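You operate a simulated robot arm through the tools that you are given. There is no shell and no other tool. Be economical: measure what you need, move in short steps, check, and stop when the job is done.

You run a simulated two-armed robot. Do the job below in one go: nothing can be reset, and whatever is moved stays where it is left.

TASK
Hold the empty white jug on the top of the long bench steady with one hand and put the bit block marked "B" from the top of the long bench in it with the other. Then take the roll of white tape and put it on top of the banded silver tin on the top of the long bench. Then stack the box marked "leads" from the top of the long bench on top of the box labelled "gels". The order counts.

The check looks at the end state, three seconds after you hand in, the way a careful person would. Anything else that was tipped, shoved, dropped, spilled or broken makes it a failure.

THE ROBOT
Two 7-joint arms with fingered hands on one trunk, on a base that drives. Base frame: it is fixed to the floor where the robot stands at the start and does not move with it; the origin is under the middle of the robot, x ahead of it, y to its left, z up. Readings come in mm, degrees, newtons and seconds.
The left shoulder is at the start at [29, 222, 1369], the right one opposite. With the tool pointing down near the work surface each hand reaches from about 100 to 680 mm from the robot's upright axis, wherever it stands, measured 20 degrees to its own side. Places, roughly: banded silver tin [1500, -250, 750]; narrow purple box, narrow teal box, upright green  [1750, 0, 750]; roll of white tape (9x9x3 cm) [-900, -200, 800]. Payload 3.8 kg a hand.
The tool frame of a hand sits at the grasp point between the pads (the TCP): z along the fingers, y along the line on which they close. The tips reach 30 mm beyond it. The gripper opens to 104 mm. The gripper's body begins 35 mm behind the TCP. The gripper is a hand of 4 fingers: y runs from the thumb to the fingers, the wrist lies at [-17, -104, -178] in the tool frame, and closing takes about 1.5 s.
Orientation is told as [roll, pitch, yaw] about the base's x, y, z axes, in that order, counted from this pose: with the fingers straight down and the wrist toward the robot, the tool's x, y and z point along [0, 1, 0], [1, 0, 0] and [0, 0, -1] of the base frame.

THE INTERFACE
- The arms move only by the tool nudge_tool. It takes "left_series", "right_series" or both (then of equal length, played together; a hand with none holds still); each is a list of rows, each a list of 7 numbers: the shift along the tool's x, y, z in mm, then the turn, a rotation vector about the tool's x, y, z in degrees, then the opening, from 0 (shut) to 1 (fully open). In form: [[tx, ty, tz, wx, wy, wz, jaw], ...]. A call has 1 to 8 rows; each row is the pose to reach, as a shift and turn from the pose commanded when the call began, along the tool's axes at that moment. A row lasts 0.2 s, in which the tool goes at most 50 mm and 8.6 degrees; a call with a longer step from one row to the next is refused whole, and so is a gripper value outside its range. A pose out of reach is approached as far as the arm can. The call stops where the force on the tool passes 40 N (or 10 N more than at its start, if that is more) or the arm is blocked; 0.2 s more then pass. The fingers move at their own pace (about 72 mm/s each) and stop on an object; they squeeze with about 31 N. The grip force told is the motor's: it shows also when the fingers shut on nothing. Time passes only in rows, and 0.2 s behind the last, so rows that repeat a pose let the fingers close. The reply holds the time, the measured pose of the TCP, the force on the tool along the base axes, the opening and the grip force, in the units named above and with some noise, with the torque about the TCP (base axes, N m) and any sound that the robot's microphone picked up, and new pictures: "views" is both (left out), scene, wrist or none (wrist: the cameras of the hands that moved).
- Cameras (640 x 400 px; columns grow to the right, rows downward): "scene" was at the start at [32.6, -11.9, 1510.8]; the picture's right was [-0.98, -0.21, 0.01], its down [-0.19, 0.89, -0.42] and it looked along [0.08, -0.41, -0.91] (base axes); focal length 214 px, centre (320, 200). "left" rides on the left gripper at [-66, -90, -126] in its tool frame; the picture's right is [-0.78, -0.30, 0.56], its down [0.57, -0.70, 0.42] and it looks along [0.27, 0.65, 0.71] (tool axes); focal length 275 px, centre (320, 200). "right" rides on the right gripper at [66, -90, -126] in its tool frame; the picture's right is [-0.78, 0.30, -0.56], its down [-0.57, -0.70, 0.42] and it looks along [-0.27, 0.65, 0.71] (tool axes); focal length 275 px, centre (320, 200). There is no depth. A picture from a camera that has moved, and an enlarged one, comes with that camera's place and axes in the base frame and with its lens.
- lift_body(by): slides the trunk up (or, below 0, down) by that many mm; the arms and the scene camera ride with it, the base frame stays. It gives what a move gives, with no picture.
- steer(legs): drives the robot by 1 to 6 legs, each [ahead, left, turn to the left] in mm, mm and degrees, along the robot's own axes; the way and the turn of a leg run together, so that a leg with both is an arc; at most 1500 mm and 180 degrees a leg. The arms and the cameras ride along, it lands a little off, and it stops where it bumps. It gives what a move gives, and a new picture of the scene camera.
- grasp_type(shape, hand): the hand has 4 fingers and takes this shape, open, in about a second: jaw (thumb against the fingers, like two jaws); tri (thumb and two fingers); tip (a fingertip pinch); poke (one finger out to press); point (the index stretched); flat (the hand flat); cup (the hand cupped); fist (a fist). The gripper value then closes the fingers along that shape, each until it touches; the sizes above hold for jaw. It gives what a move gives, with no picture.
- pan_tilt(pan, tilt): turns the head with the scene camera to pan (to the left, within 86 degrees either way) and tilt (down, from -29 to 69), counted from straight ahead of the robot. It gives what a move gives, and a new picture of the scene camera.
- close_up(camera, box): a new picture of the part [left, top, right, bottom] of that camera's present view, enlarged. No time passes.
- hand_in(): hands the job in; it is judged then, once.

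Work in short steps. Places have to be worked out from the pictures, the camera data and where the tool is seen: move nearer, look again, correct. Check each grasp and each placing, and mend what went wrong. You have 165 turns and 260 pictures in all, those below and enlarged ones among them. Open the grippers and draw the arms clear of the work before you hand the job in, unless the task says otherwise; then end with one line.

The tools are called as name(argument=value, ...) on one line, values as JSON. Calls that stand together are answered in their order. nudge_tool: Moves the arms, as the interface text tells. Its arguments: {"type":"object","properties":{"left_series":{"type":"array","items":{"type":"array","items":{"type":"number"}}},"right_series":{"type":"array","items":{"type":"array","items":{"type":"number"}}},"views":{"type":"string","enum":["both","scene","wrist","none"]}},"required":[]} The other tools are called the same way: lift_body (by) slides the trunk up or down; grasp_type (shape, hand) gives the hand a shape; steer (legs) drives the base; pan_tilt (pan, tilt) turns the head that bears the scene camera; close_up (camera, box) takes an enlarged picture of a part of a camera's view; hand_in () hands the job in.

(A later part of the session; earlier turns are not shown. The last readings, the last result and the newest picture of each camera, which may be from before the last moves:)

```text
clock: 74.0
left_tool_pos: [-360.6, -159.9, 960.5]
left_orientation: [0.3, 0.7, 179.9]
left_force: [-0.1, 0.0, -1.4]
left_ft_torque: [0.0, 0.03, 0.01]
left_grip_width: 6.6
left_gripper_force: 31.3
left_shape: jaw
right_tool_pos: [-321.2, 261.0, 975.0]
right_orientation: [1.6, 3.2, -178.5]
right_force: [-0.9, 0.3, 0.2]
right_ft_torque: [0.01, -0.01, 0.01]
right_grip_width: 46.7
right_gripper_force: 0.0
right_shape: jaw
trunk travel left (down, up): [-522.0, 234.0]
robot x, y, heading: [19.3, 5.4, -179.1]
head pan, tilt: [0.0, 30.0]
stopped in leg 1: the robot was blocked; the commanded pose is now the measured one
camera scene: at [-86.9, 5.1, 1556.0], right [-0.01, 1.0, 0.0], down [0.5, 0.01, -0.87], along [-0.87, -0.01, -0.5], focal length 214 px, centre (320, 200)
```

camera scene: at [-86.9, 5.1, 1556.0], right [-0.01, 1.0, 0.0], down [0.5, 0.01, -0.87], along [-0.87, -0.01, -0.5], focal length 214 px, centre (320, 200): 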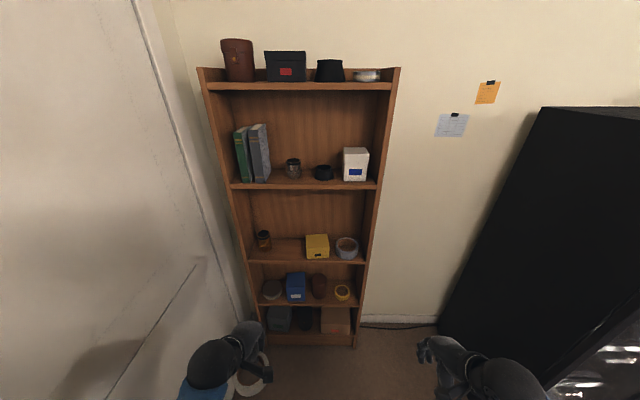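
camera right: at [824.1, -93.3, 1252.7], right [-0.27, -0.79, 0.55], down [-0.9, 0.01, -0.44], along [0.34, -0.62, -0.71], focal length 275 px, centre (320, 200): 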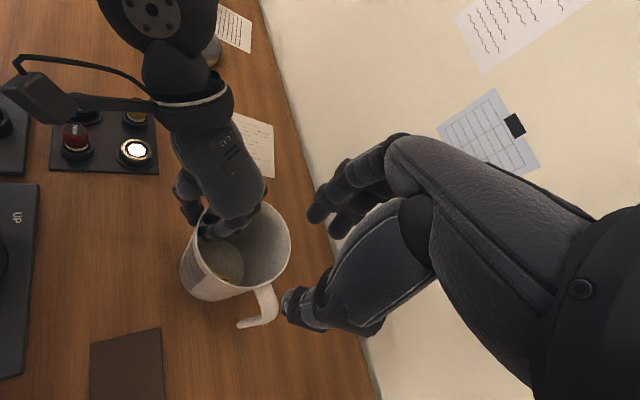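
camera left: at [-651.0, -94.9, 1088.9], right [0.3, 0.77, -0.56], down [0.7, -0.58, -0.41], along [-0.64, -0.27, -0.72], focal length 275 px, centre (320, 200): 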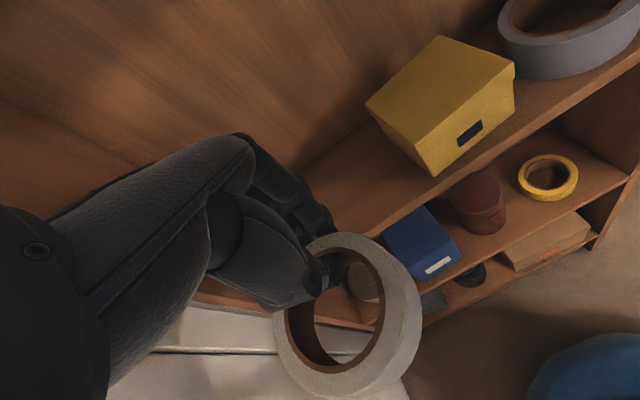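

Backing stopped at the bench end behind me. I'll raise the trunk, edge ahead, strafe out to the aisle and back up along it to the tin.

lift_body(by=130)

steer(legs=[[50, 0, 0], [0, -600, 0]])

```text
clock: 75.5
left_tool_pos: [-359.3, -160.3, 1091.5]
left_orientation: [0.3, 0.7, 180.0]
left_force: [0.4, 0.3, -1.1]
left_ft_torque: [-0.03, 0.04, 0.06]
left_grip_width: 6.6
left_gripper_force: 30.9
left_shape: jaw
right_tool_pos: [-321.0, 262.9, 1105.5]
right_orientation: [1.4, 3.1, -178.6]
right_force: [0.5, 0.1, -1.3]
right_ft_torque: [-0.03, -0.02, 0.01]
right_grip_width: 46.8
right_gripper_force: 0.0
right_shape: jaw
trunk travel left (down, up): [-652.0, 104.0]
robot x, y, heading: [25.7, 5.9, -179.2]
head pan, tilt: [0.0, 30.0]
```

```text
clock: 79.4
left_tool_pos: [-415.9, 436.1, 1093.2]
left_orientation: [0.4, 0.6, 179.8]
left_force: [-0.2, -0.6, -1.9]
left_ft_torque: [-0.02, 0.0, 0.04]
left_grip_width: 6.5
left_gripper_force: 31.0
left_shape: jaw
right_tool_pos: [-376.4, 857.8, 1106.5]
right_orientation: [1.6, 3.0, -178.6]
right_force: [4.4, -0.9, -0.3]
right_ft_torque: [0.01, 0.09, 0.0]
right_grip_width: 45.8
right_gripper_force: 0.0
right_shape: jaw
trunk travel left (down, up): [-652.0, 104.0]
robot x, y, heading: [-37.2, 597.8, -179.4]
head pan, tilt: [0.0, 30.0]
camera scene: at [-133.7, 601.1, 1686.5], right [-0.01, 1.0, 0.0], down [0.5, 0.01, -0.87], along [-0.87, -0.01, -0.5], focal length 214 px, centre (320, 200)
```

scene: 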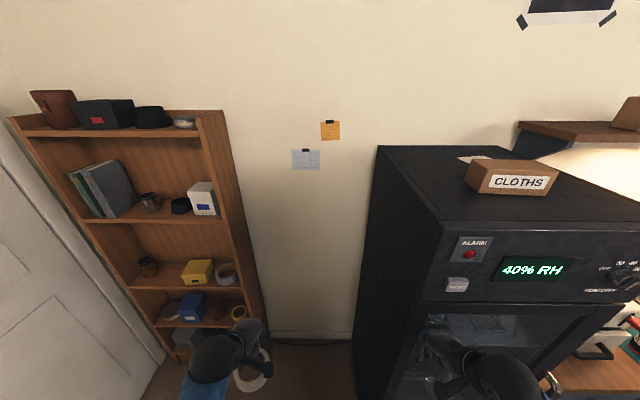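

The right hand lightly grazes the cabinet front; backing straight away down the aisle now.

steer(legs=[[-1500, 0, 0], [-20, 0, 90]])

pan_tilt(pan=0, tilt=48)

```text
clock: 90.8
left_tool_pos: [1660.9, 249.5, 1092.0]
left_orientation: [0.3, 0.5, -90.7]
left_force: [-0.3, 0.0, -1.1]
left_ft_torque: [0.01, -0.03, 0.02]
left_grip_width: 6.7
left_gripper_force: 31.5
left_shape: jaw
right_tool_pos: [1239.5, 293.0, 1104.3]
right_orientation: [1.5, 3.0, -89.2]
right_force: [-0.8, -0.1, 0.2]
right_ft_torque: [0.0, -0.01, 0.0]
right_grip_width: 46.6
right_gripper_force: 0.0
right_shape: jaw
trunk travel left (down, up): [-652.0, 104.0]
robot x, y, heading: [1500.1, 634.2, -89.6]
head pan, tilt: [0.0, 30.0]
camera scene: at [1499.9, 531.1, 1686.4], right [-1.0, 0.0, 0.0], down [0.0, 0.5, -0.87], along [0.0, -0.87, -0.5], focal length 214 px, centre (320, 200)
```

scene: 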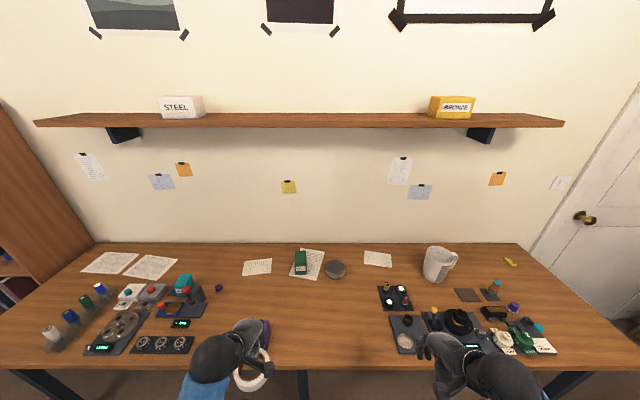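

```text
clock: 91.6
left_tool_pos: [1659.9, 249.3, 1092.2]
left_orientation: [0.2, 0.5, -90.7]
left_force: [-0.7, -0.5, -0.5]
left_ft_torque: [-0.07, 0.02, 0.01]
left_grip_width: 6.4
left_gripper_force: 31.1
left_shape: jaw
right_tool_pos: [1239.4, 293.4, 1106.0]
right_orientation: [1.5, 3.1, -89.2]
right_force: [0.8, 0.4, -0.7]
right_ft_torque: [-0.03, -0.02, 0.01]
right_grip_width: 46.8
right_gripper_force: 0.0
right_shape: jaw
trunk travel left (down, up): [-652.0, 104.0]
robot x, y, heading: [1499.2, 629.6, -89.8]
head pan, tilt: [0.0, 48.0]
camera scene: at [1499.8, 542.8, 1659.7], right [-1.0, 0.0, 0.0], down [0.0, 0.74, -0.67], along [0.0, -0.67, -0.74], focal length 214 px, centre (320, 200)
```

scene: 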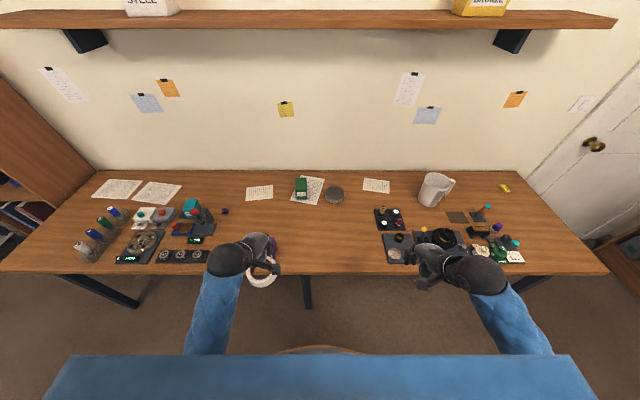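

The tin is at ≈ [1420, -245]. I'll zoom on the teal and purple boxes to read labels.

close_up(camera="scene", box=[110, 190, 240, 270])

close_up(camera="scene", box=[280, 165, 360, 215])

```text
4.92 times, centred on (175, 230) of scene
camera zoom: at [1499.8, 542.8, 1659.7], right [-1.0, 0.0, 0.0], down [0.0, 0.74, -0.67], along [0.0, -0.67, -0.74], focal length 1056 px, centre (1034, 52)
```

zoom: 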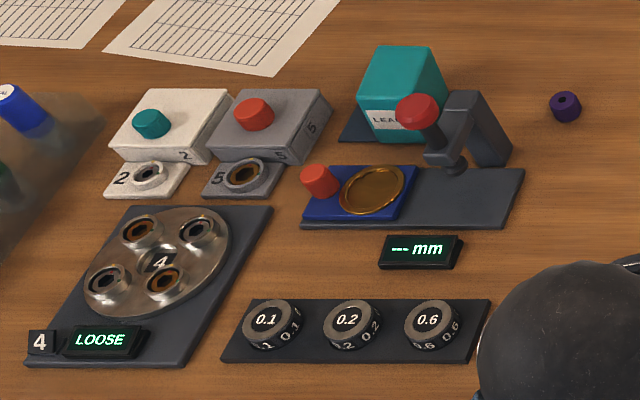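

```text
8.00 times, centred on (320, 190) of scene
camera zoom: at [1499.8, 542.8, 1659.7], right [-1.0, 0.0, 0.0], down [0.0, 0.74, -0.67], along [0.0, -0.67, -0.74], focal length 1716 px, centre (320, 280)
```

zoom: 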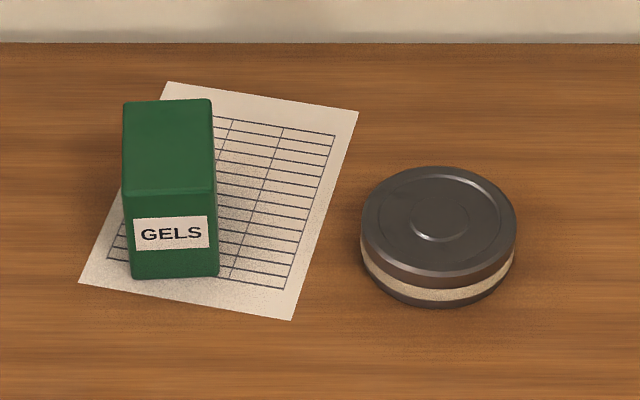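

The teal box is LEADS. I'll now strafe to put the tin in the left hand's lane, then move in.

steer(legs=[[0, -215, 0], [295, 0, 0]])

```text
clock: 94.8
left_tool_pos: [1448.2, -48.3, 1091.5]
left_orientation: [0.3, 0.7, -90.5]
left_force: [0.7, 0.0, -0.7]
left_ft_torque: [-0.01, -0.01, -0.02]
left_grip_width: 6.5
left_gripper_force: 31.6
left_shape: jaw
right_tool_pos: [1025.7, -5.6, 1105.1]
right_orientation: [1.5, 3.0, -89.0]
right_force: [-0.3, -0.2, 0.2]
right_ft_torque: [0.02, 0.01, 0.0]
right_grip_width: 46.4
right_gripper_force: 0.1
right_shape: jaw
trunk travel left (down, up): [-652.0, 104.0]
robot x, y, heading: [1282.2, 334.4, -89.5]
head pan, tilt: [0.0, 48.0]
camera scene: at [1286.1, 244.3, 1659.6], right [-1.0, -0.01, 0.0], down [0.0, 0.74, -0.67], along [0.0, -0.67, -0.74], focal length 214 px, centre (320, 200)
```

scene: 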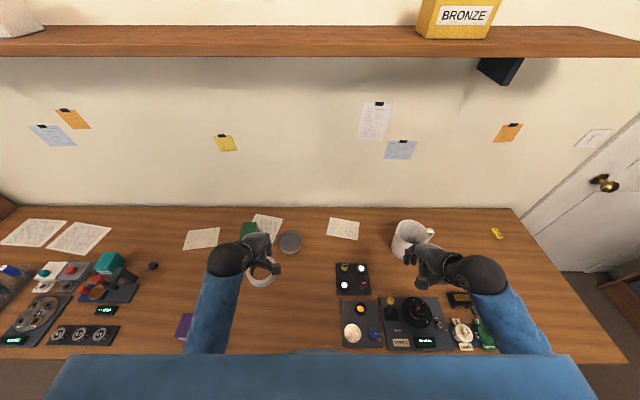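

I'll lower the trunk to working height and then reach the tape over the tin (target TCP ≈ [1424, -293]).

lift_body(by=-110)

nudge_tool(left_series=[[-4, 40, 0, 0, 0, 0, 0], [-8, 80, 0, 0, 0, 0, 0], [-12, 120, 0, 0, 0, 0, 0], [-16, 160, 0, 0, 0, 0, 0], [-20, 200, 0, 0, 0, 0, 0], [-22, 225, 10, 0, 0, 0, 0], [-22, 245, 30, 0, 0, 0, 0]], views="both")

close_up(camera="scene", box=[220, 210, 340, 285])

```text
clock: 96.3
left_tool_pos: [1449.3, -47.3, 981.2]
left_orientation: [0.3, 0.6, -90.6]
left_force: [-0.1, -0.1, -1.5]
left_ft_torque: [-0.04, 0.01, 0.0]
left_grip_width: 6.5
left_gripper_force: 31.3
left_shape: jaw
right_tool_pos: [1025.6, -5.0, 995.6]
right_orientation: [1.5, 2.9, -89.1]
right_force: [-0.7, 0.5, 0.0]
right_ft_torque: [0.0, -0.01, 0.01]
right_grip_width: 46.5
right_gripper_force: 0.0
right_shape: jaw
trunk travel left (down, up): [-542.0, 214.0]
robot x, y, heading: [1285.2, 335.0, -89.9]
head pan, tilt: [0.0, 48.0]
```

```text
clock: 97.9
left_tool_pos: [1423.1, -293.7, 948.0]
left_orientation: [0.2, 0.7, -90.5]
left_force: [-0.6, 0.1, -1.7]
left_ft_torque: [-0.06, 0.01, -0.02]
left_grip_width: 6.5
left_gripper_force: 30.9
left_shape: jaw
right_tool_pos: [1027.5, -5.7, 996.1]
right_orientation: [1.4, 3.2, -89.0]
right_force: [1.0, 0.8, 0.2]
right_ft_torque: [0.03, 0.03, -0.01]
right_grip_width: 46.6
right_gripper_force: 0.0
right_shape: jaw
trunk travel left (down, up): [-542.0, 214.0]
robot x, y, heading: [1284.9, 334.8, -89.7]
head pan, tilt: [0.0, 48.0]
camera scene: at [1286.3, 238.5, 1549.4], right [-1.0, -0.01, 0.0], down [0.0, 0.74, -0.67], along [0.0, -0.67, -0.74], focal length 214 px, centre (320, 200)
camera left: at [1358.3, -203.0, 1075.2], right [-0.77, 0.31, -0.56], down [0.58, 0.7, -0.41], along [0.26, -0.64, -0.72], focal length 275 px, centre (320, 200)
```

scene: 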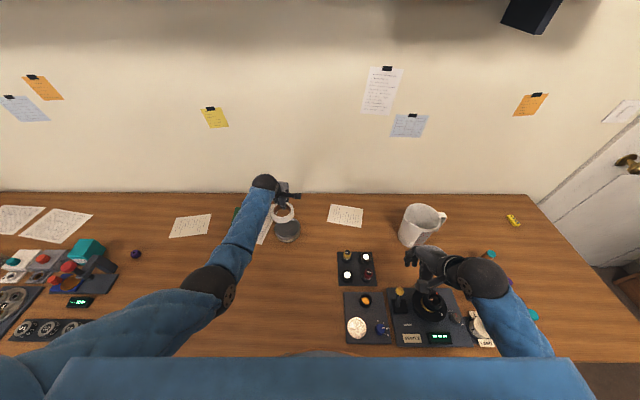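
left: 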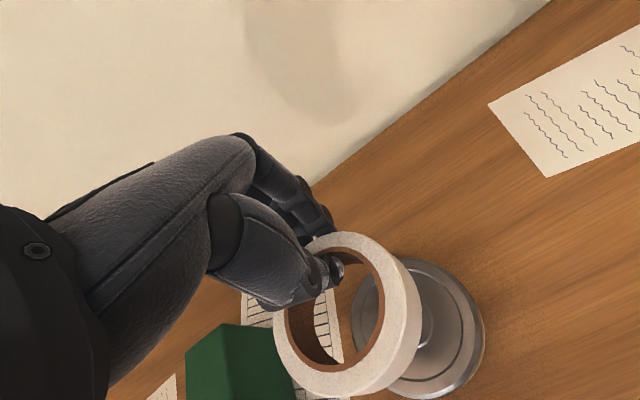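

```text
5.33 times, centred on (280, 248) of scene
camera zoom: at [1286.3, 238.5, 1549.4], right [-1.0, -0.01, 0.0], down [0.0, 0.74, -0.67], along [0.0, -0.67, -0.74], focal length 1144 px, centre (533, -53)
```

zoom: 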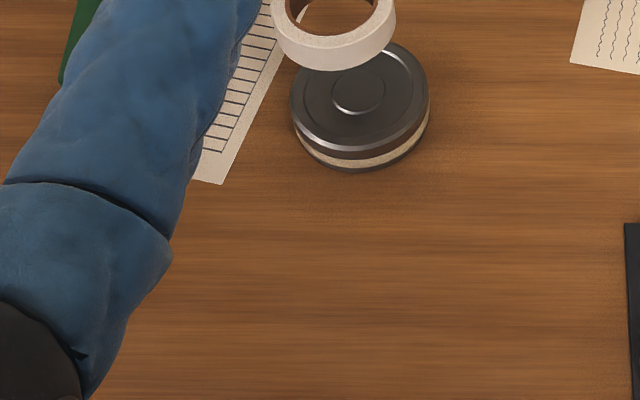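

The tape is aligned over the tin within a few mm. I'll descend to TCP 880 and look from the side views.

nudge_tool(left_series=[[-2, -1, 30, 0, 0, 0, 0], [-2, -1, 55, 0, 0, 0, 0], [-2, -1, 68, 0, 0, 0, 0]], views="both")

close_up(camera="scene", box=[240, 210, 320, 260])

```text
clock: 98.7
left_tool_pos: [1422.7, -290.6, 880.7]
left_orientation: [0.2, 0.6, -90.5]
left_force: [0.3, 0.3, -0.8]
left_ft_torque: [-0.04, -0.04, 0.01]
left_grip_width: 6.6
left_gripper_force: 31.4
left_shape: jaw
right_tool_pos: [1026.1, -6.4, 996.5]
right_orientation: [1.5, 3.1, -89.0]
right_force: [0.4, -0.3, 1.6]
right_ft_torque: [0.04, 0.02, 0.02]
right_grip_width: 46.5
right_gripper_force: 0.0
right_shape: jaw
trunk travel left (down, up): [-542.0, 214.0]
robot x, y, heading: [1286.7, 336.3, -89.7]
head pan, tilt: [0.0, 48.0]
camera scene: at [1286.2, 239.3, 1549.4], right [-1.0, -0.01, 0.0], down [0.0, 0.74, -0.67], along [0.0, -0.67, -0.74], focal length 214 px, centre (320, 200)
camera left: at [1357.0, -199.9, 1007.5], right [-0.77, 0.31, -0.56], down [0.58, 0.7, -0.41], along [0.26, -0.64, -0.72], focal length 275 px, centre (320, 200)
```

scene: 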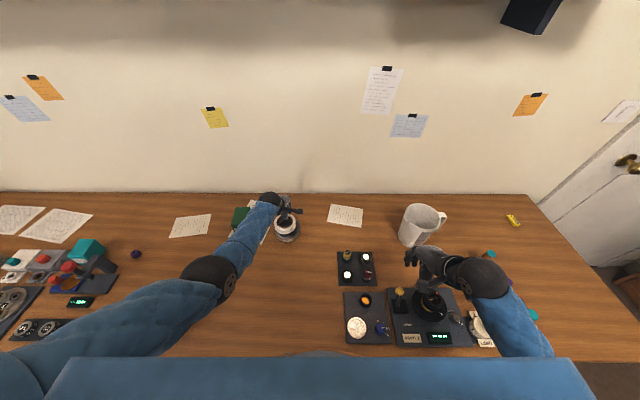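
left: 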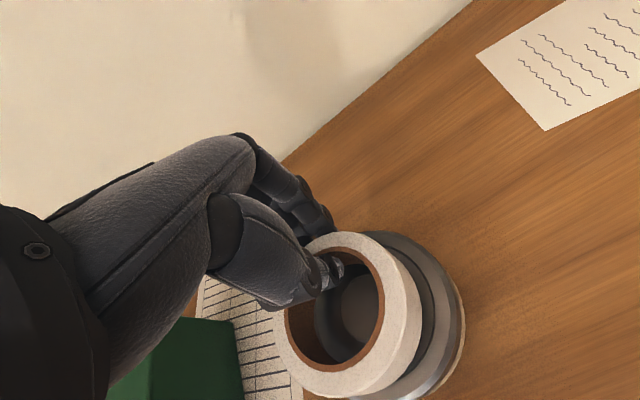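

```text
8.00 times, centred on (280, 235) of scene
camera zoom: at [1286.2, 239.3, 1549.4], right [-1.0, -0.01, 0.0], down [0.0, 0.74, -0.67], along [0.0, -0.67, -0.74], focal length 1716 px, centre (640, -80)
```

zoom: 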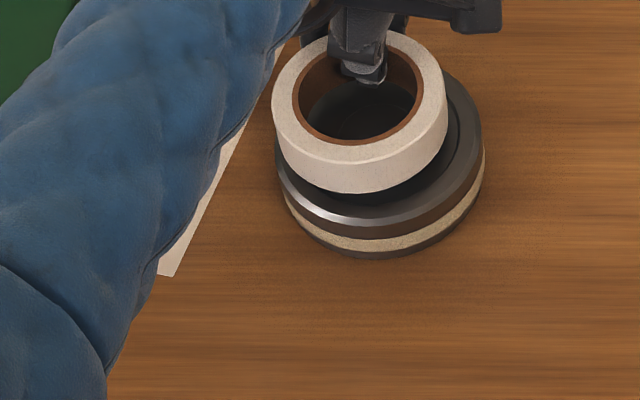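

The ring is about 5 mm too far +x and 4 mm too near. I'll correct and descend in small steps.

nudge_tool(left_series=[[-5, 4, 0, 0, 0, 0, 0], [-5, 4, 6, 0, 0, 0, 0], [-5, 4, 10, 0, 0, 0, 0]], views="wrist")

close_up(camera="scene", box=[240, 210, 320, 260])

```text
clock: 99.5
left_tool_pos: [1417.9, -294.3, 871.0]
left_orientation: [0.2, 0.6, -90.5]
left_force: [-0.2, 0.5, -0.2]
left_ft_torque: [-0.01, -0.03, 0.03]
left_grip_width: 6.3
left_gripper_force: 30.5
left_shape: jaw
right_tool_pos: [1025.8, -5.7, 996.1]
right_orientation: [1.6, 3.1, -89.0]
right_force: [-0.5, 0.3, -0.2]
right_ft_torque: [-0.03, 0.03, -0.03]
right_grip_width: 46.5
right_gripper_force: 0.0
right_shape: jaw
trunk travel left (down, up): [-542.0, 214.0]
robot x, y, heading: [1285.7, 333.8, -89.6]
head pan, tilt: [0.0, 48.0]
camera left: at [1352.1, -203.9, 997.5], right [-0.77, 0.31, -0.56], down [0.58, 0.7, -0.41], along [0.26, -0.64, -0.72], focal length 275 px, centre (320, 200)
```

left: 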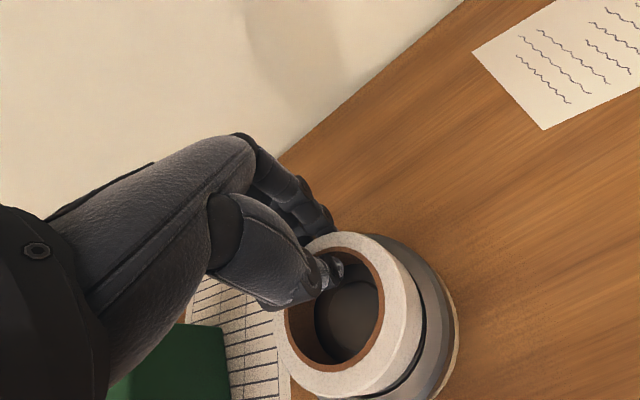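

```text
8.00 times, centred on (280, 235) of scene
camera zoom: at [1286.2, 239.5, 1549.4], right [-1.0, -0.01, 0.0], down [0.0, 0.74, -0.67], along [0.0, -0.67, -0.74], focal length 1716 px, centre (640, -80)
```

zoom: 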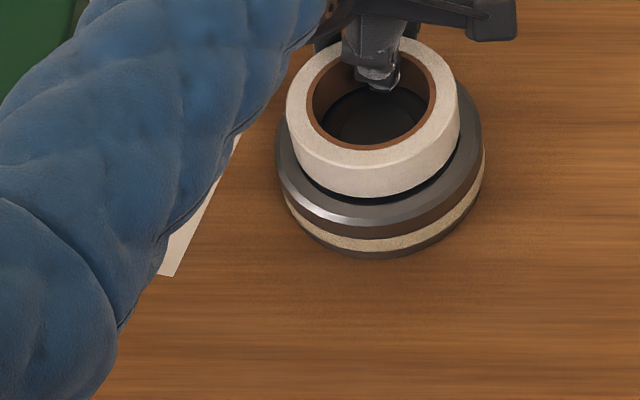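

Well centered now, with a few mm of gap left. I'll ease down further.

nudge_tool(left_series=[[0, 0, 3, 0, 0, 0, 0], [0, 0, 5, 0, 0, 0, 0]], views="none")

close_up(camera="scene", box=[250, 210, 314, 250])

```text
clock: 100.1
left_tool_pos: [1417.8, -295.7, 868.8]
left_orientation: [0.2, 0.2, -90.4]
left_force: [0.3, 0.9, 16.0]
left_ft_torque: [-0.05, 0.03, 0.01]
left_grip_width: 7.1
left_gripper_force: 31.1
left_shape: jaw
right_tool_pos: [1026.5, -4.0, 996.9]
right_orientation: [1.6, 3.0, -89.0]
right_force: [1.2, 0.1, -0.2]
right_ft_torque: [-0.02, 0.0, -0.01]
right_grip_width: 46.4
right_gripper_force: 0.0
right_shape: jaw
trunk travel left (down, up): [-542.0, 214.0]
robot x, y, heading: [1284.9, 334.4, -89.8]
head pan, tilt: [0.0, 48.0]
```

```text
10.00 times, centred on (282, 230) of scene
camera zoom: at [1285.9, 241.7, 1549.8], right [-1.0, -0.01, 0.0], down [0.0, 0.74, -0.67], along [0.0, -0.67, -0.74], focal length 2145 px, centre (700, -100)
```

zoom: 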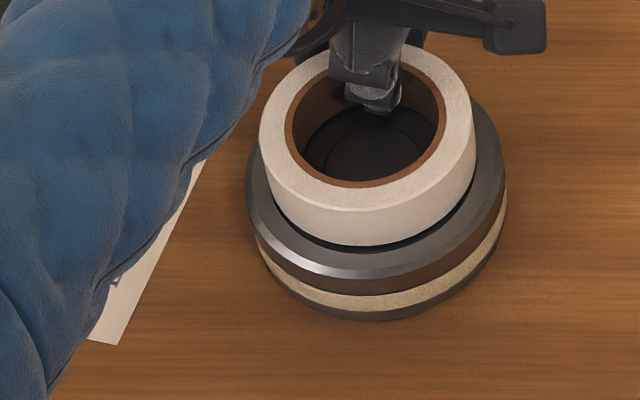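

Contact at 16 N: the tape rests on the tin. I'll relieve 2 mm and open just enough.

nudge_tool(left_series=[[0, 0, -2, 0, 0, 0, 0], [0, 0, -2, 0, 0, 0, 0.2], [0, 0, -2, 0, 0, 0, 0.4], [0, 0, -2, 0, 0, 0, 0.4], [0, 0, -2, 0, 0, 0, 0.4]], views="wrist")

close_up(camera="scene", box=[250, 210, 314, 250])

```text
clock: 101.3
left_tool_pos: [1418.1, -292.3, 866.5]
left_orientation: [0.3, 0.8, -90.5]
left_force: [-0.1, -0.4, 3.1]
left_ft_torque: [0.08, 0.0, -0.02]
left_grip_width: 40.8
left_gripper_force: 0.0
left_shape: jaw
right_tool_pos: [1026.0, -5.0, 996.3]
right_orientation: [1.5, 3.1, -88.9]
right_force: [-0.5, -0.6, 0.2]
right_ft_torque: [0.04, -0.01, -0.05]
right_grip_width: 46.4
right_gripper_force: 0.0
right_shape: jaw
trunk travel left (down, up): [-542.0, 214.0]
robot x, y, heading: [1285.5, 332.0, -89.6]
head pan, tilt: [0.0, 48.0]
camera left: at [1352.4, -202.7, 993.6], right [-0.77, 0.31, -0.56], down [0.58, 0.7, -0.41], along [0.26, -0.64, -0.72], focal length 275 px, centre (320, 200)
```

left: 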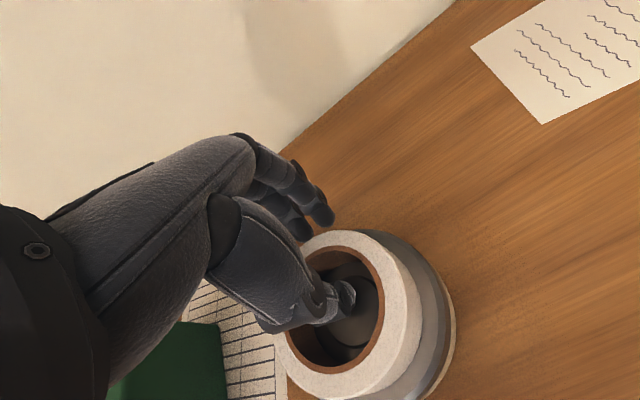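

```text
10.00 times, centred on (282, 230) of scene
camera zoom: at [1286.2, 239.7, 1549.4], right [-1.0, -0.01, 0.0], down [0.0, 0.74, -0.67], along [0.0, -0.67, -0.74], focal length 2145 px, centre (700, -100)
```

zoom: 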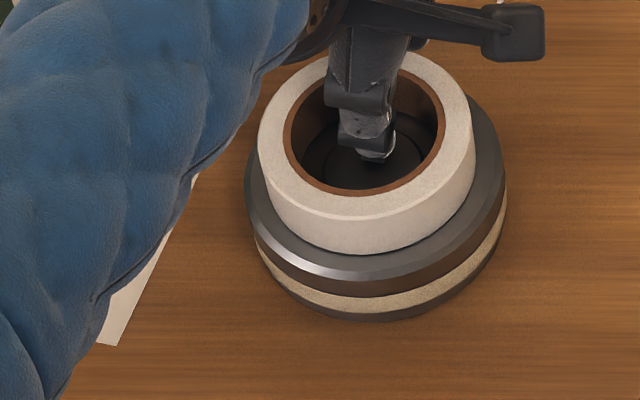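

The tape sits on the tin and the fingers are clear. I'll raise the hand straight up and draw back.

nudge_tool(left_series=[[0, 0, -12, 0, 0, 0, 0.4], [0, 0, -35, 0, 0, 0, 0.4], [0, 0, -70, 0, 0, 0, 0.4], [0, 0, -110, 0, 0, 0, 0.4], [0, -45, -125, 0, 0, 0, 0.4], [0, -90, -125, 0, 0, 0, 0.4], [0, -135, -125, 0, 0, 0, 0.4], [0, -180, -125, 0, 0, 0, 0.4]], views="scene")

close_up(camera="scene", box=[210, 190, 330, 265])

```text
clock: 103.3
left_tool_pos: [1444.8, -131.4, 1003.9]
left_orientation: [3.2, -1.2, -89.7]
left_force: [0.3, -0.5, 0.3]
left_ft_torque: [-0.02, 0.01, -0.03]
left_grip_width: 41.6
left_gripper_force: 0.1
left_shape: jaw
right_tool_pos: [1026.1, -7.0, 996.1]
right_orientation: [1.6, 3.1, -89.0]
right_force: [0.2, -0.1, 0.9]
right_ft_torque: [0.02, 0.01, -0.03]
right_grip_width: 46.7
right_gripper_force: 0.1
right_shape: jaw
trunk travel left (down, up): [-542.0, 214.0]
robot x, y, heading: [1285.3, 334.5, -89.7]
head pan, tilt: [0.0, 48.0]
stopped in row 8 (left hand): the arm was blocked; the commanded pose is now the measured one
camera scene: at [1286.2, 238.3, 1549.4], right [-1.0, -0.01, 0.0], down [0.0, 0.74, -0.67], along [0.0, -0.67, -0.74], focal length 214 px, centre (320, 200)
```

scene: 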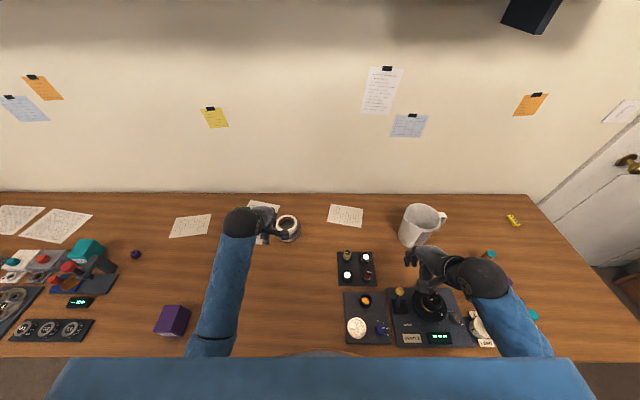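

```text
5.33 times, centred on (270, 228) of scene
camera zoom: at [1286.2, 238.3, 1549.4], right [-1.0, -0.01, 0.0], down [0.0, 0.74, -0.67], along [0.0, -0.67, -0.74], focal length 1144 px, centre (587, 53)
```

zoom: 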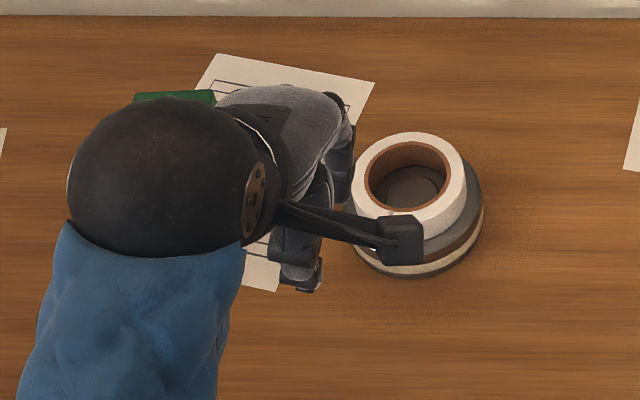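

The tape rests on the tin. Next LEADS (≈ [2140, -140]): I'll raise the trunk, back out, and strafe along the bench so it falls in the right hand's lane.

lift_body(by=110)

steer(legs=[[-290, 0, 0], [0, 1000, 0]])

```text
clock: 104.7
left_tool_pos: [1450.8, -130.2, 1111.1]
left_orientation: [4.1, -1.1, -89.7]
left_force: [0.8, 0.1, 0.0]
left_ft_torque: [0.0, 0.01, -0.02]
left_grip_width: 41.5
left_gripper_force: 0.1
left_shape: jaw
right_tool_pos: [1026.1, -5.5, 1105.4]
right_orientation: [1.5, 3.1, -89.0]
right_force: [-0.5, -0.4, 0.1]
right_ft_torque: [0.02, 0.01, -0.02]
right_grip_width: 46.7
right_gripper_force: 0.1
right_shape: jaw
trunk travel left (down, up): [-652.0, 104.0]
robot x, y, heading: [1285.4, 335.3, -89.6]
head pan, tilt: [0.0, 48.0]
```

```text
clock: 111.5
left_tool_pos: [2446.2, 167.1, 1112.1]
left_orientation: [4.1, -1.2, -89.5]
left_force: [0.4, 0.8, 0.1]
left_ft_torque: [0.03, -0.01, -0.01]
left_grip_width: 41.6
left_gripper_force: 0.0
left_shape: jaw
right_tool_pos: [2020.0, 289.9, 1106.3]
right_orientation: [1.6, 3.1, -88.8]
right_force: [-0.6, 0.1, 0.6]
right_ft_torque: [0.01, 0.0, -0.01]
right_grip_width: 46.7
right_gripper_force: 0.1
right_shape: jaw
trunk travel left (down, up): [-652.0, 104.0]
robot x, y, heading: [2275.8, 634.5, -89.7]
head pan, tilt: [0.0, 48.0]
camera scene: at [2279.3, 541.7, 1659.6], right [-1.0, -0.01, 0.0], down [-0.01, 0.74, -0.67], along [0.01, -0.67, -0.74], focal length 214 px, centre (320, 200)
```

scene: 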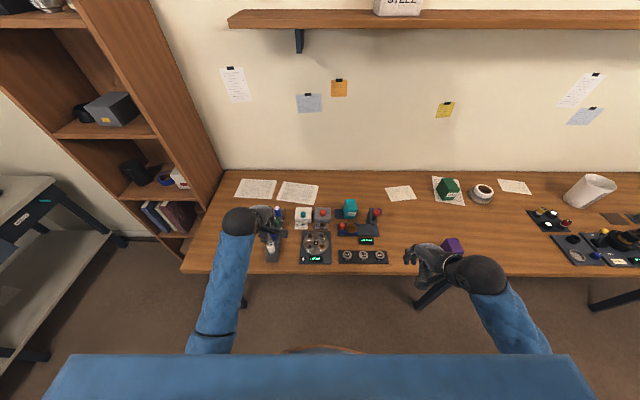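

LEADS is in view just right of centre. Zooming in on its surroundings.

close_up(camera="scene", box=[310, 185, 390, 235])

```text
8.00 times, centred on (350, 210) of scene
camera zoom: at [2279.3, 541.7, 1659.6], right [-1.0, -0.01, 0.0], down [-0.01, 0.74, -0.67], along [0.01, -0.67, -0.74], focal length 1716 px, centre (80, 120)
```

zoom: 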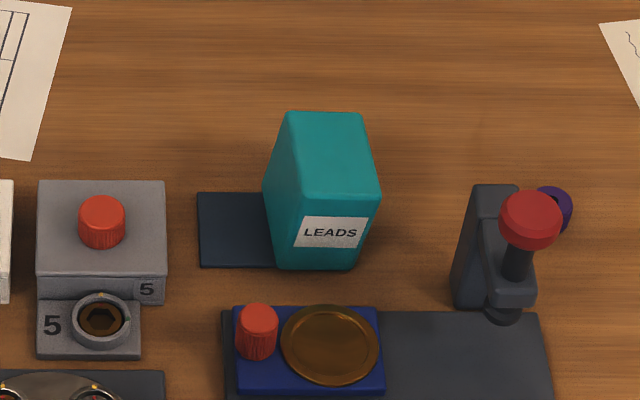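

LEADS: centre ≈ [2138, -147], 48×66 mm, top ≈ z 869. GELS: centre ≈ [1599, -282], top ≈ z 882. I'll move in with the right hand's lane on LEADS.

steer(legs=[[0, 25, 0], [270, 0, 0]])

```text
clock: 113.8
left_tool_pos: [2471.5, -104.4, 1111.2]
left_orientation: [4.3, -1.2, -89.6]
left_force: [-0.5, -0.2, 0.5]
left_ft_torque: [0.06, 0.0, -0.01]
left_grip_width: 41.7
left_gripper_force: 0.0
left_shape: jaw
right_tool_pos: [2044.9, 20.4, 1105.1]
right_orientation: [1.6, 3.0, -89.1]
right_force: [-0.1, 0.7, 0.6]
right_ft_torque: [0.0, -0.01, -0.02]
right_grip_width: 46.4
right_gripper_force: 0.1
right_shape: jaw
trunk travel left (down, up): [-652.0, 104.0]
robot x, y, heading: [2302.2, 362.5, -90.1]
head pan, tilt: [0.0, 48.0]
camera scene: at [2304.9, 270.8, 1659.6], right [-1.0, 0.0, 0.0], down [0.0, 0.74, -0.67], along [0.0, -0.67, -0.74], focal length 214 px, centre (320, 200)
```

scene: 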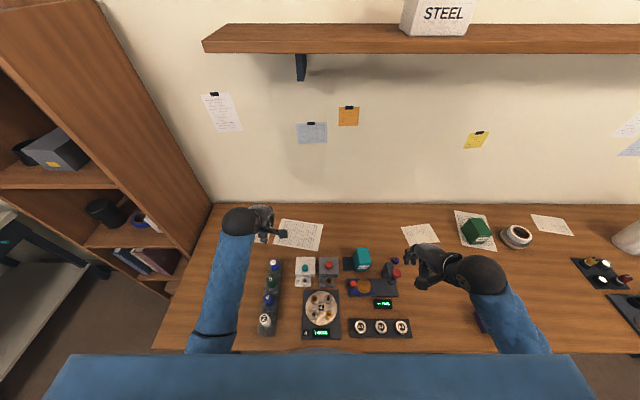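

I'll lower the trunk, then bring the right hand above LEADS, leveled and opened wide.

lift_body(by=-110)

nudge_tool(right_series=[[20, 30, 0, -1, -0.5, 0, 0.7], [40, 65, 0, -2, -1, 0, 1], [60, 100, 0, -3, -1.6, 0, 1], [75, 135, 0, -3, -1.6, 0, 1], [90, 168, 20, -3, -1.6, 0, 1]], views="both")

close_up(camera="scene", box=[310, 210, 430, 285])

```text
clock: 115.2
left_tool_pos: [2477.9, -104.8, 1002.3]
left_orientation: [5.2, -1.4, -89.5]
left_force: [-0.7, -0.3, 0.7]
left_ft_torque: [-0.01, -0.01, -0.02]
left_grip_width: 41.5
left_gripper_force: 0.0
left_shape: jaw
right_tool_pos: [2044.6, 21.5, 996.8]
right_orientation: [1.5, 3.1, -89.0]
right_force: [0.3, -0.7, -0.7]
right_ft_torque: [-0.02, -0.02, 0.03]
right_grip_width: 46.8
right_gripper_force: 0.1
right_shape: jaw
trunk travel left (down, up): [-542.0, 214.0]
robot x, y, heading: [2303.0, 359.6, -89.7]
head pan, tilt: [0.0, 48.0]
```

```text
clock: 116.4
left_tool_pos: [2478.2, -104.4, 999.6]
left_orientation: [5.3, -1.2, -89.6]
left_force: [0.2, -0.7, 0.1]
left_ft_torque: [0.02, 0.02, 0.0]
left_grip_width: 41.5
left_gripper_force: 0.0
left_shape: jaw
right_tool_pos: [2140.3, -145.7, 968.2]
right_orientation: [-0.2, 0.2, -89.0]
right_force: [0.0, 0.2, -0.3]
right_ft_torque: [0.0, 0.0, -0.01]
right_grip_width: 103.5
right_gripper_force: 0.1
right_shape: jaw
trunk travel left (down, up): [-542.0, 214.0]
robot x, y, heading: [2304.6, 362.2, -90.0]
head pan, tilt: [0.0, 48.0]
camera scene: at [2305.9, 265.0, 1549.4], right [-1.0, 0.0, 0.0], down [0.0, 0.74, -0.67], along [0.0, -0.67, -0.74], focal length 214 px, centre (320, 200)
camera right: at [2204.6, -53.3, 1094.8], right [-0.77, -0.31, 0.56], down [-0.59, 0.69, -0.42], along [-0.26, -0.65, -0.71], focal length 275 px, centre (320, 200)
```

scene: 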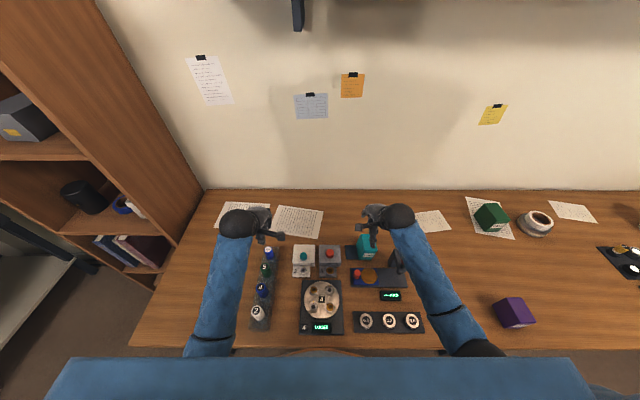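
right: 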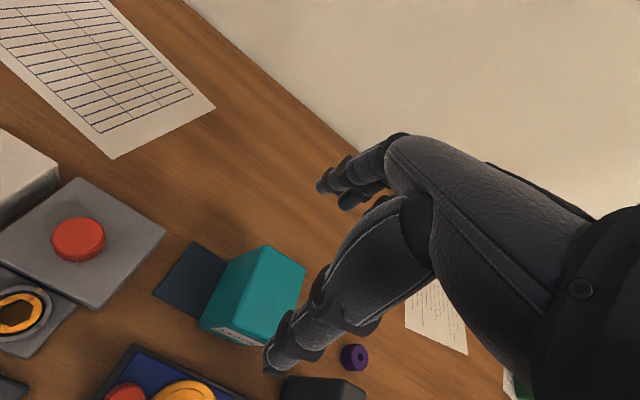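

```text
5.33 times, centred on (370, 248) of scene
camera zoom: at [2305.9, 265.0, 1549.4], right [-1.0, 0.0, 0.0], down [0.0, 0.74, -0.67], along [0.0, -0.67, -0.74], focal length 1144 px, centre (53, -53)
```

zoom: 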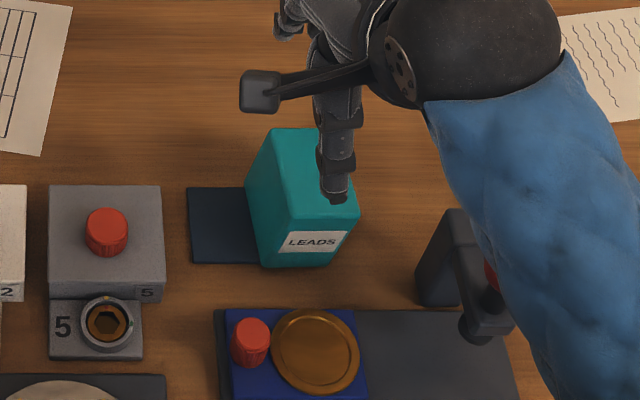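

Box centre refines to about [2131, -145]. I'll shift 8 mm toward -x and descend around it.

nudge_tool(right_series=[[-8, 0, 20, 0, 0, 0, 1], [-8, 0, 50, 0, 0, 0, 1], [-8, 0, 75, 0, 0, 0, 1]], views="both")

close_up(camera="scene", box=[330, 215, 410, 265])

```text
clock: 117.2
left_tool_pos: [2477.1, -104.1, 1000.5]
left_orientation: [5.2, -1.1, -89.6]
left_force: [-0.2, -0.4, -0.4]
left_ft_torque: [-0.03, -0.03, 0.02]
left_grip_width: 41.8
left_gripper_force: 0.0
left_shape: jaw
right_tool_pos: [2130.5, -144.6, 895.5]
right_orientation: [-0.1, 0.0, -89.0]
right_force: [-0.2, 0.4, -0.1]
right_ft_torque: [0.0, -0.02, 0.01]
right_grip_width: 103.8
right_gripper_force: 0.0
right_shape: jaw
trunk travel left (down, up): [-542.0, 214.0]
robot x, y, heading: [2306.6, 359.4, -89.4]
head pan, tilt: [0.0, 48.0]
camera scene: at [2305.2, 265.7, 1549.4], right [-1.0, 0.0, 0.0], down [0.0, 0.74, -0.67], along [0.0, -0.67, -0.74], focal length 214 px, centre (320, 200)
camera right: at [2195.3, -52.4, 1020.3], right [-0.77, -0.31, 0.56], down [-0.58, 0.69, -0.42], along [-0.25, -0.65, -0.71], focal length 275 px, centre (320, 200)
```

scene: 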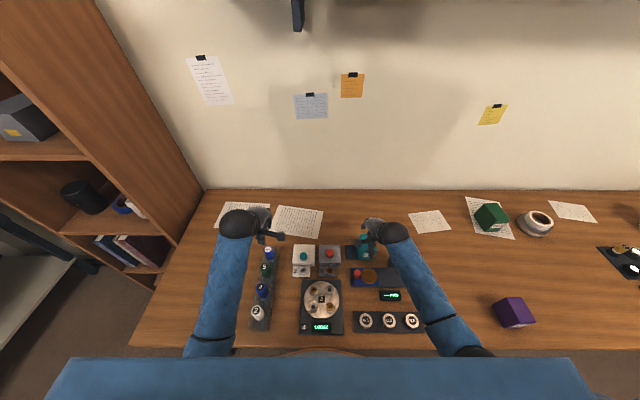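
right: 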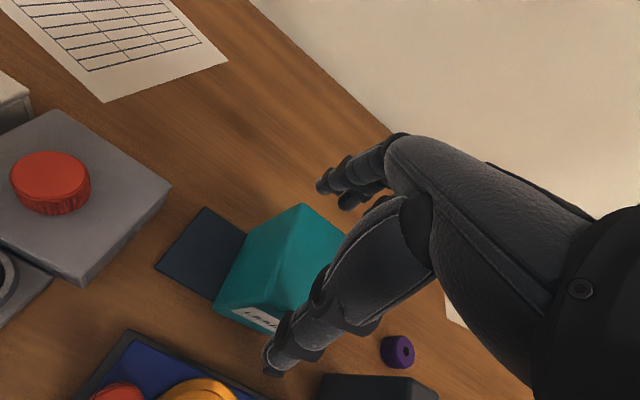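

```text
8.00 times, centred on (370, 240) of scene
camera zoom: at [2305.2, 265.7, 1549.4], right [-1.0, 0.0, 0.0], down [0.0, 0.74, -0.67], along [0.0, -0.67, -0.74], focal length 1716 px, centre (-80, -120)
```

zoom: 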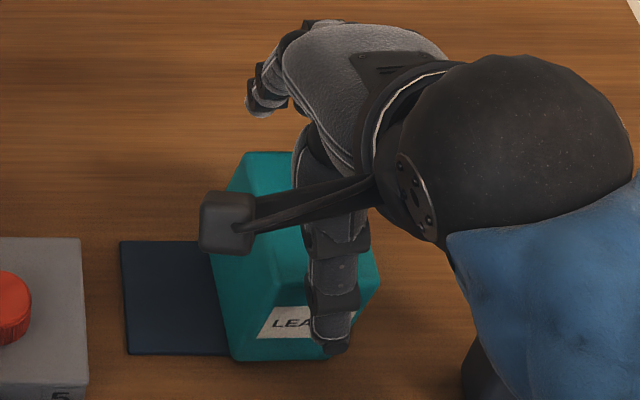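

The box top lies between thumb and fingers. A small centering shift and down to TCP ≈ 853.

nudge_tool(right_series=[[4, -3, 0, 0, 0, 0, 1], [4, -3, 20, 0, 0, 0, 1], [4, -3, 34, 0, 0, 0, 1], [4, -3, 42, 0, 0, 0, 1]], views="wrist")

close_up(camera="scene", box=[330, 215, 410, 265])

```text
clock: 118.2
left_tool_pos: [2478.6, -103.3, 1001.3]
left_orientation: [5.2, -1.2, -89.6]
left_force: [-0.8, 0.0, 0.1]
left_ft_torque: [-0.03, 0.01, 0.0]
left_grip_width: 41.2
left_gripper_force: 0.1
left_shape: jaw
right_tool_pos: [2136.1, -140.9, 854.2]
right_orientation: [0.0, -0.3, -89.0]
right_force: [-0.6, 3.2, 10.4]
right_ft_torque: [0.24, -0.02, 0.01]
right_grip_width: 104.0
right_gripper_force: 0.0
right_shape: jaw
trunk travel left (down, up): [-542.0, 214.0]
robot x, y, heading: [2304.9, 359.7, -89.8]
head pan, tilt: [0.0, 48.0]
camera right: at [2200.4, -48.6, 980.3], right [-0.77, -0.31, 0.56], down [-0.58, 0.69, -0.43], along [-0.25, -0.66, -0.71], focal length 275 px, centre (320, 200)
```

right: 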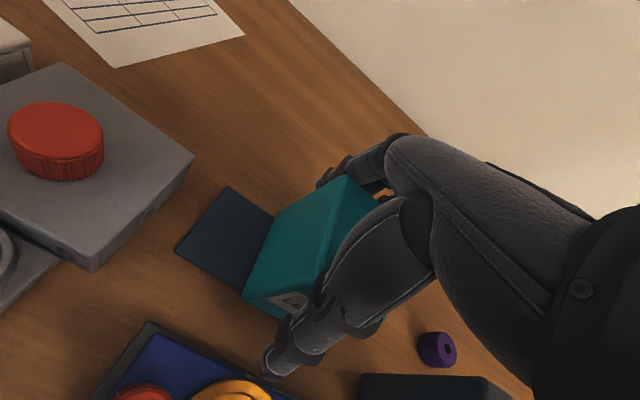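

```text
8.00 times, centred on (370, 240) of scene
camera zoom: at [2305.6, 267.4, 1549.7], right [-1.0, 0.0, 0.0], down [0.0, 0.74, -0.67], along [0.0, -0.67, -0.74], focal length 1716 px, centre (-80, -120)
```

zoom: 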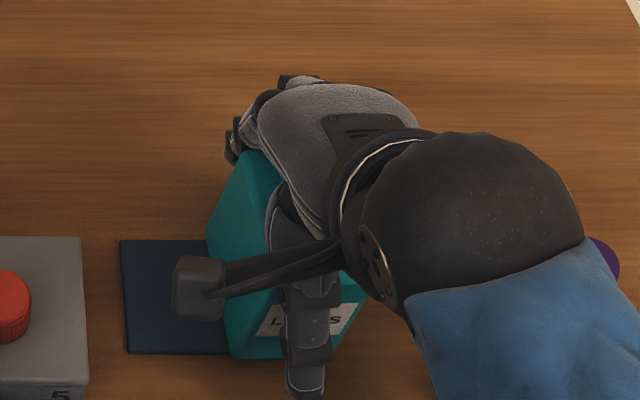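

There's light contact (10 N), likely the palm on the box top. I'll back up 6 mm and close.

nudge_tool(right_series=[[0, 0, -6, 0, 0, 0, 1], [0, 0, -6, 0, 0, 0, 0.7], [0, 0, -6, 0, 0, 0, 0.5], [0, 0, -6, 0, 0, 0, 0.3], [0, 0, -6, 0, 0, 0, 0.1], [0, 0, -6, 0, 0, 0, 0], [0, 0, -6, 0, 0, 0, 0]], views="wrist")

close_up(camera="scene", box=[330, 215, 410, 265])

```text
clock: 119.8
left_tool_pos: [2477.5, -104.3, 1001.3]
left_orientation: [5.2, -1.2, -89.5]
left_force: [0.2, 0.0, -0.6]
left_ft_torque: [0.01, 0.01, 0.03]
left_grip_width: 41.1
left_gripper_force: 0.1
left_shape: jaw
right_tool_pos: [2134.0, -138.9, 857.8]
right_orientation: [-0.1, 0.1, -89.0]
right_force: [0.1, -1.1, -0.3]
right_ft_torque: [-0.05, 0.03, 0.04]
right_grip_width: 72.0
right_gripper_force: 30.8
right_shape: jaw
trunk travel left (down, up): [-542.0, 214.0]
robot x, y, heading: [2300.0, 363.8, -89.7]
head pan, tilt: [0.0, 48.0]
camera right: at [2199.8, -48.7, 984.7], right [-0.77, -0.31, 0.56], down [-0.58, 0.69, -0.42], along [-0.25, -0.65, -0.71], focal length 275 px, centre (320, 200)
```

right: 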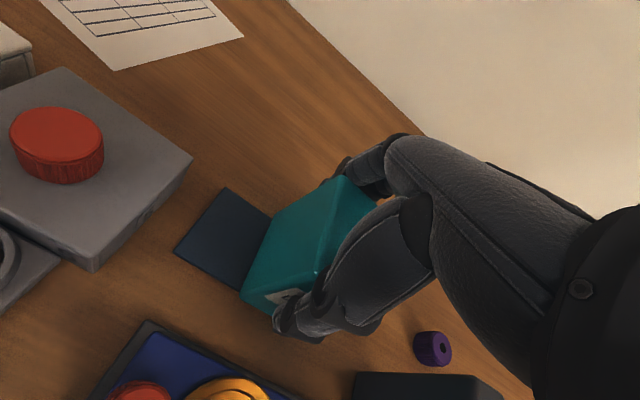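

```text
8.00 times, centred on (370, 240) of scene
camera zoom: at [2305.3, 265.9, 1549.4], right [-1.0, 0.0, 0.0], down [0.0, 0.74, -0.67], along [0.0, -0.67, -0.74], focal length 1716 px, centre (-80, -120)
```

zoom: 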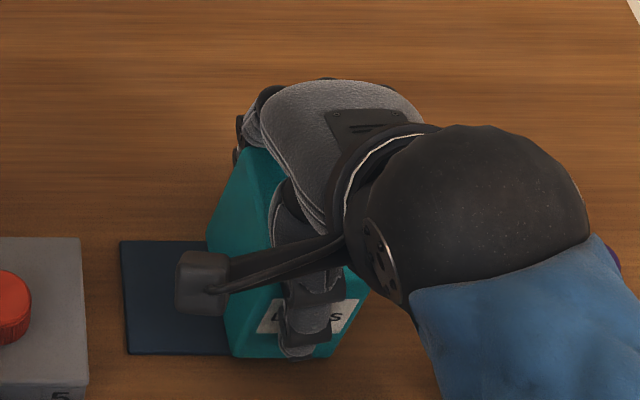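

LEADS is gripped (72 mm). I'll lift straight up.

nudge_tool(right_series=[[0, 0, -15, 0, 0, 0, 0], [0, 0, -45, 0, 0, 0, 0], [0, 0, -85, 0, 0, 0, 0], [0, 0, -125, 0, 0, 0, 0], [0, -30, -160, 0, 0, 0, 0]], views="both")

close_up(camera="scene", box=[320, 190, 432, 260])

```text
clock: 121.0
left_tool_pos: [2477.8, -103.5, 1001.3]
left_orientation: [5.2, -1.3, -89.7]
left_force: [-0.3, -1.4, -0.5]
left_ft_torque: [0.04, -0.02, -0.02]
left_grip_width: 41.4
left_gripper_force: 0.0
left_shape: jaw
right_tool_pos: [2134.7, -108.6, 1019.8]
right_orientation: [0.0, 0.1, -88.9]
right_force: [0.1, -0.2, -1.1]
right_ft_torque: [-0.03, 0.0, 0.0]
right_grip_width: 71.7
right_gripper_force: 30.8
right_shape: jaw
trunk travel left (down, up): [-542.0, 214.0]
robot x, y, heading: [2302.0, 361.9, -89.9]
head pan, tilt: [0.0, 48.0]
camera scene: at [2305.3, 267.5, 1549.6], right [-1.0, 0.0, 0.0], down [0.0, 0.74, -0.67], along [0.0, -0.67, -0.74], focal length 214 px, centre (320, 200)
camera right: at [2199.1, -17.9, 1145.8], right [-0.77, -0.31, 0.56], down [-0.58, 0.69, -0.42], along [-0.25, -0.65, -0.71], focal length 275 px, centre (320, 200)
```

scene: 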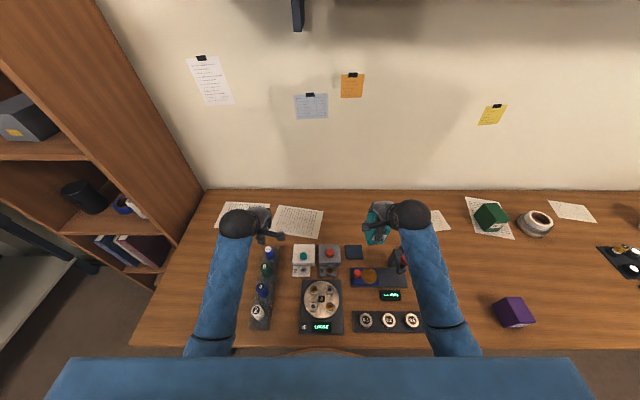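
right: 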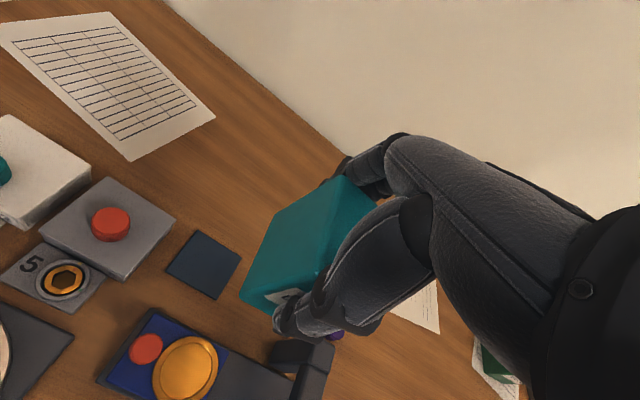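

```text
5.71 times, centred on (376, 225) of scene
camera zoom: at [2305.3, 267.5, 1549.6], right [-1.0, 0.0, 0.0], down [0.0, 0.74, -0.67], along [0.0, -0.67, -0.74], focal length 1226 px, centre (0, 57)
```

zoom: 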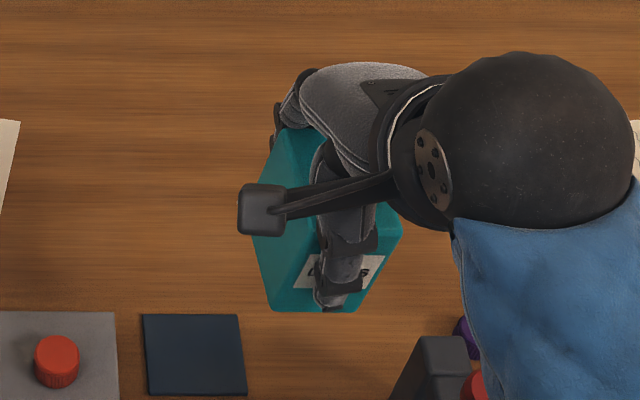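

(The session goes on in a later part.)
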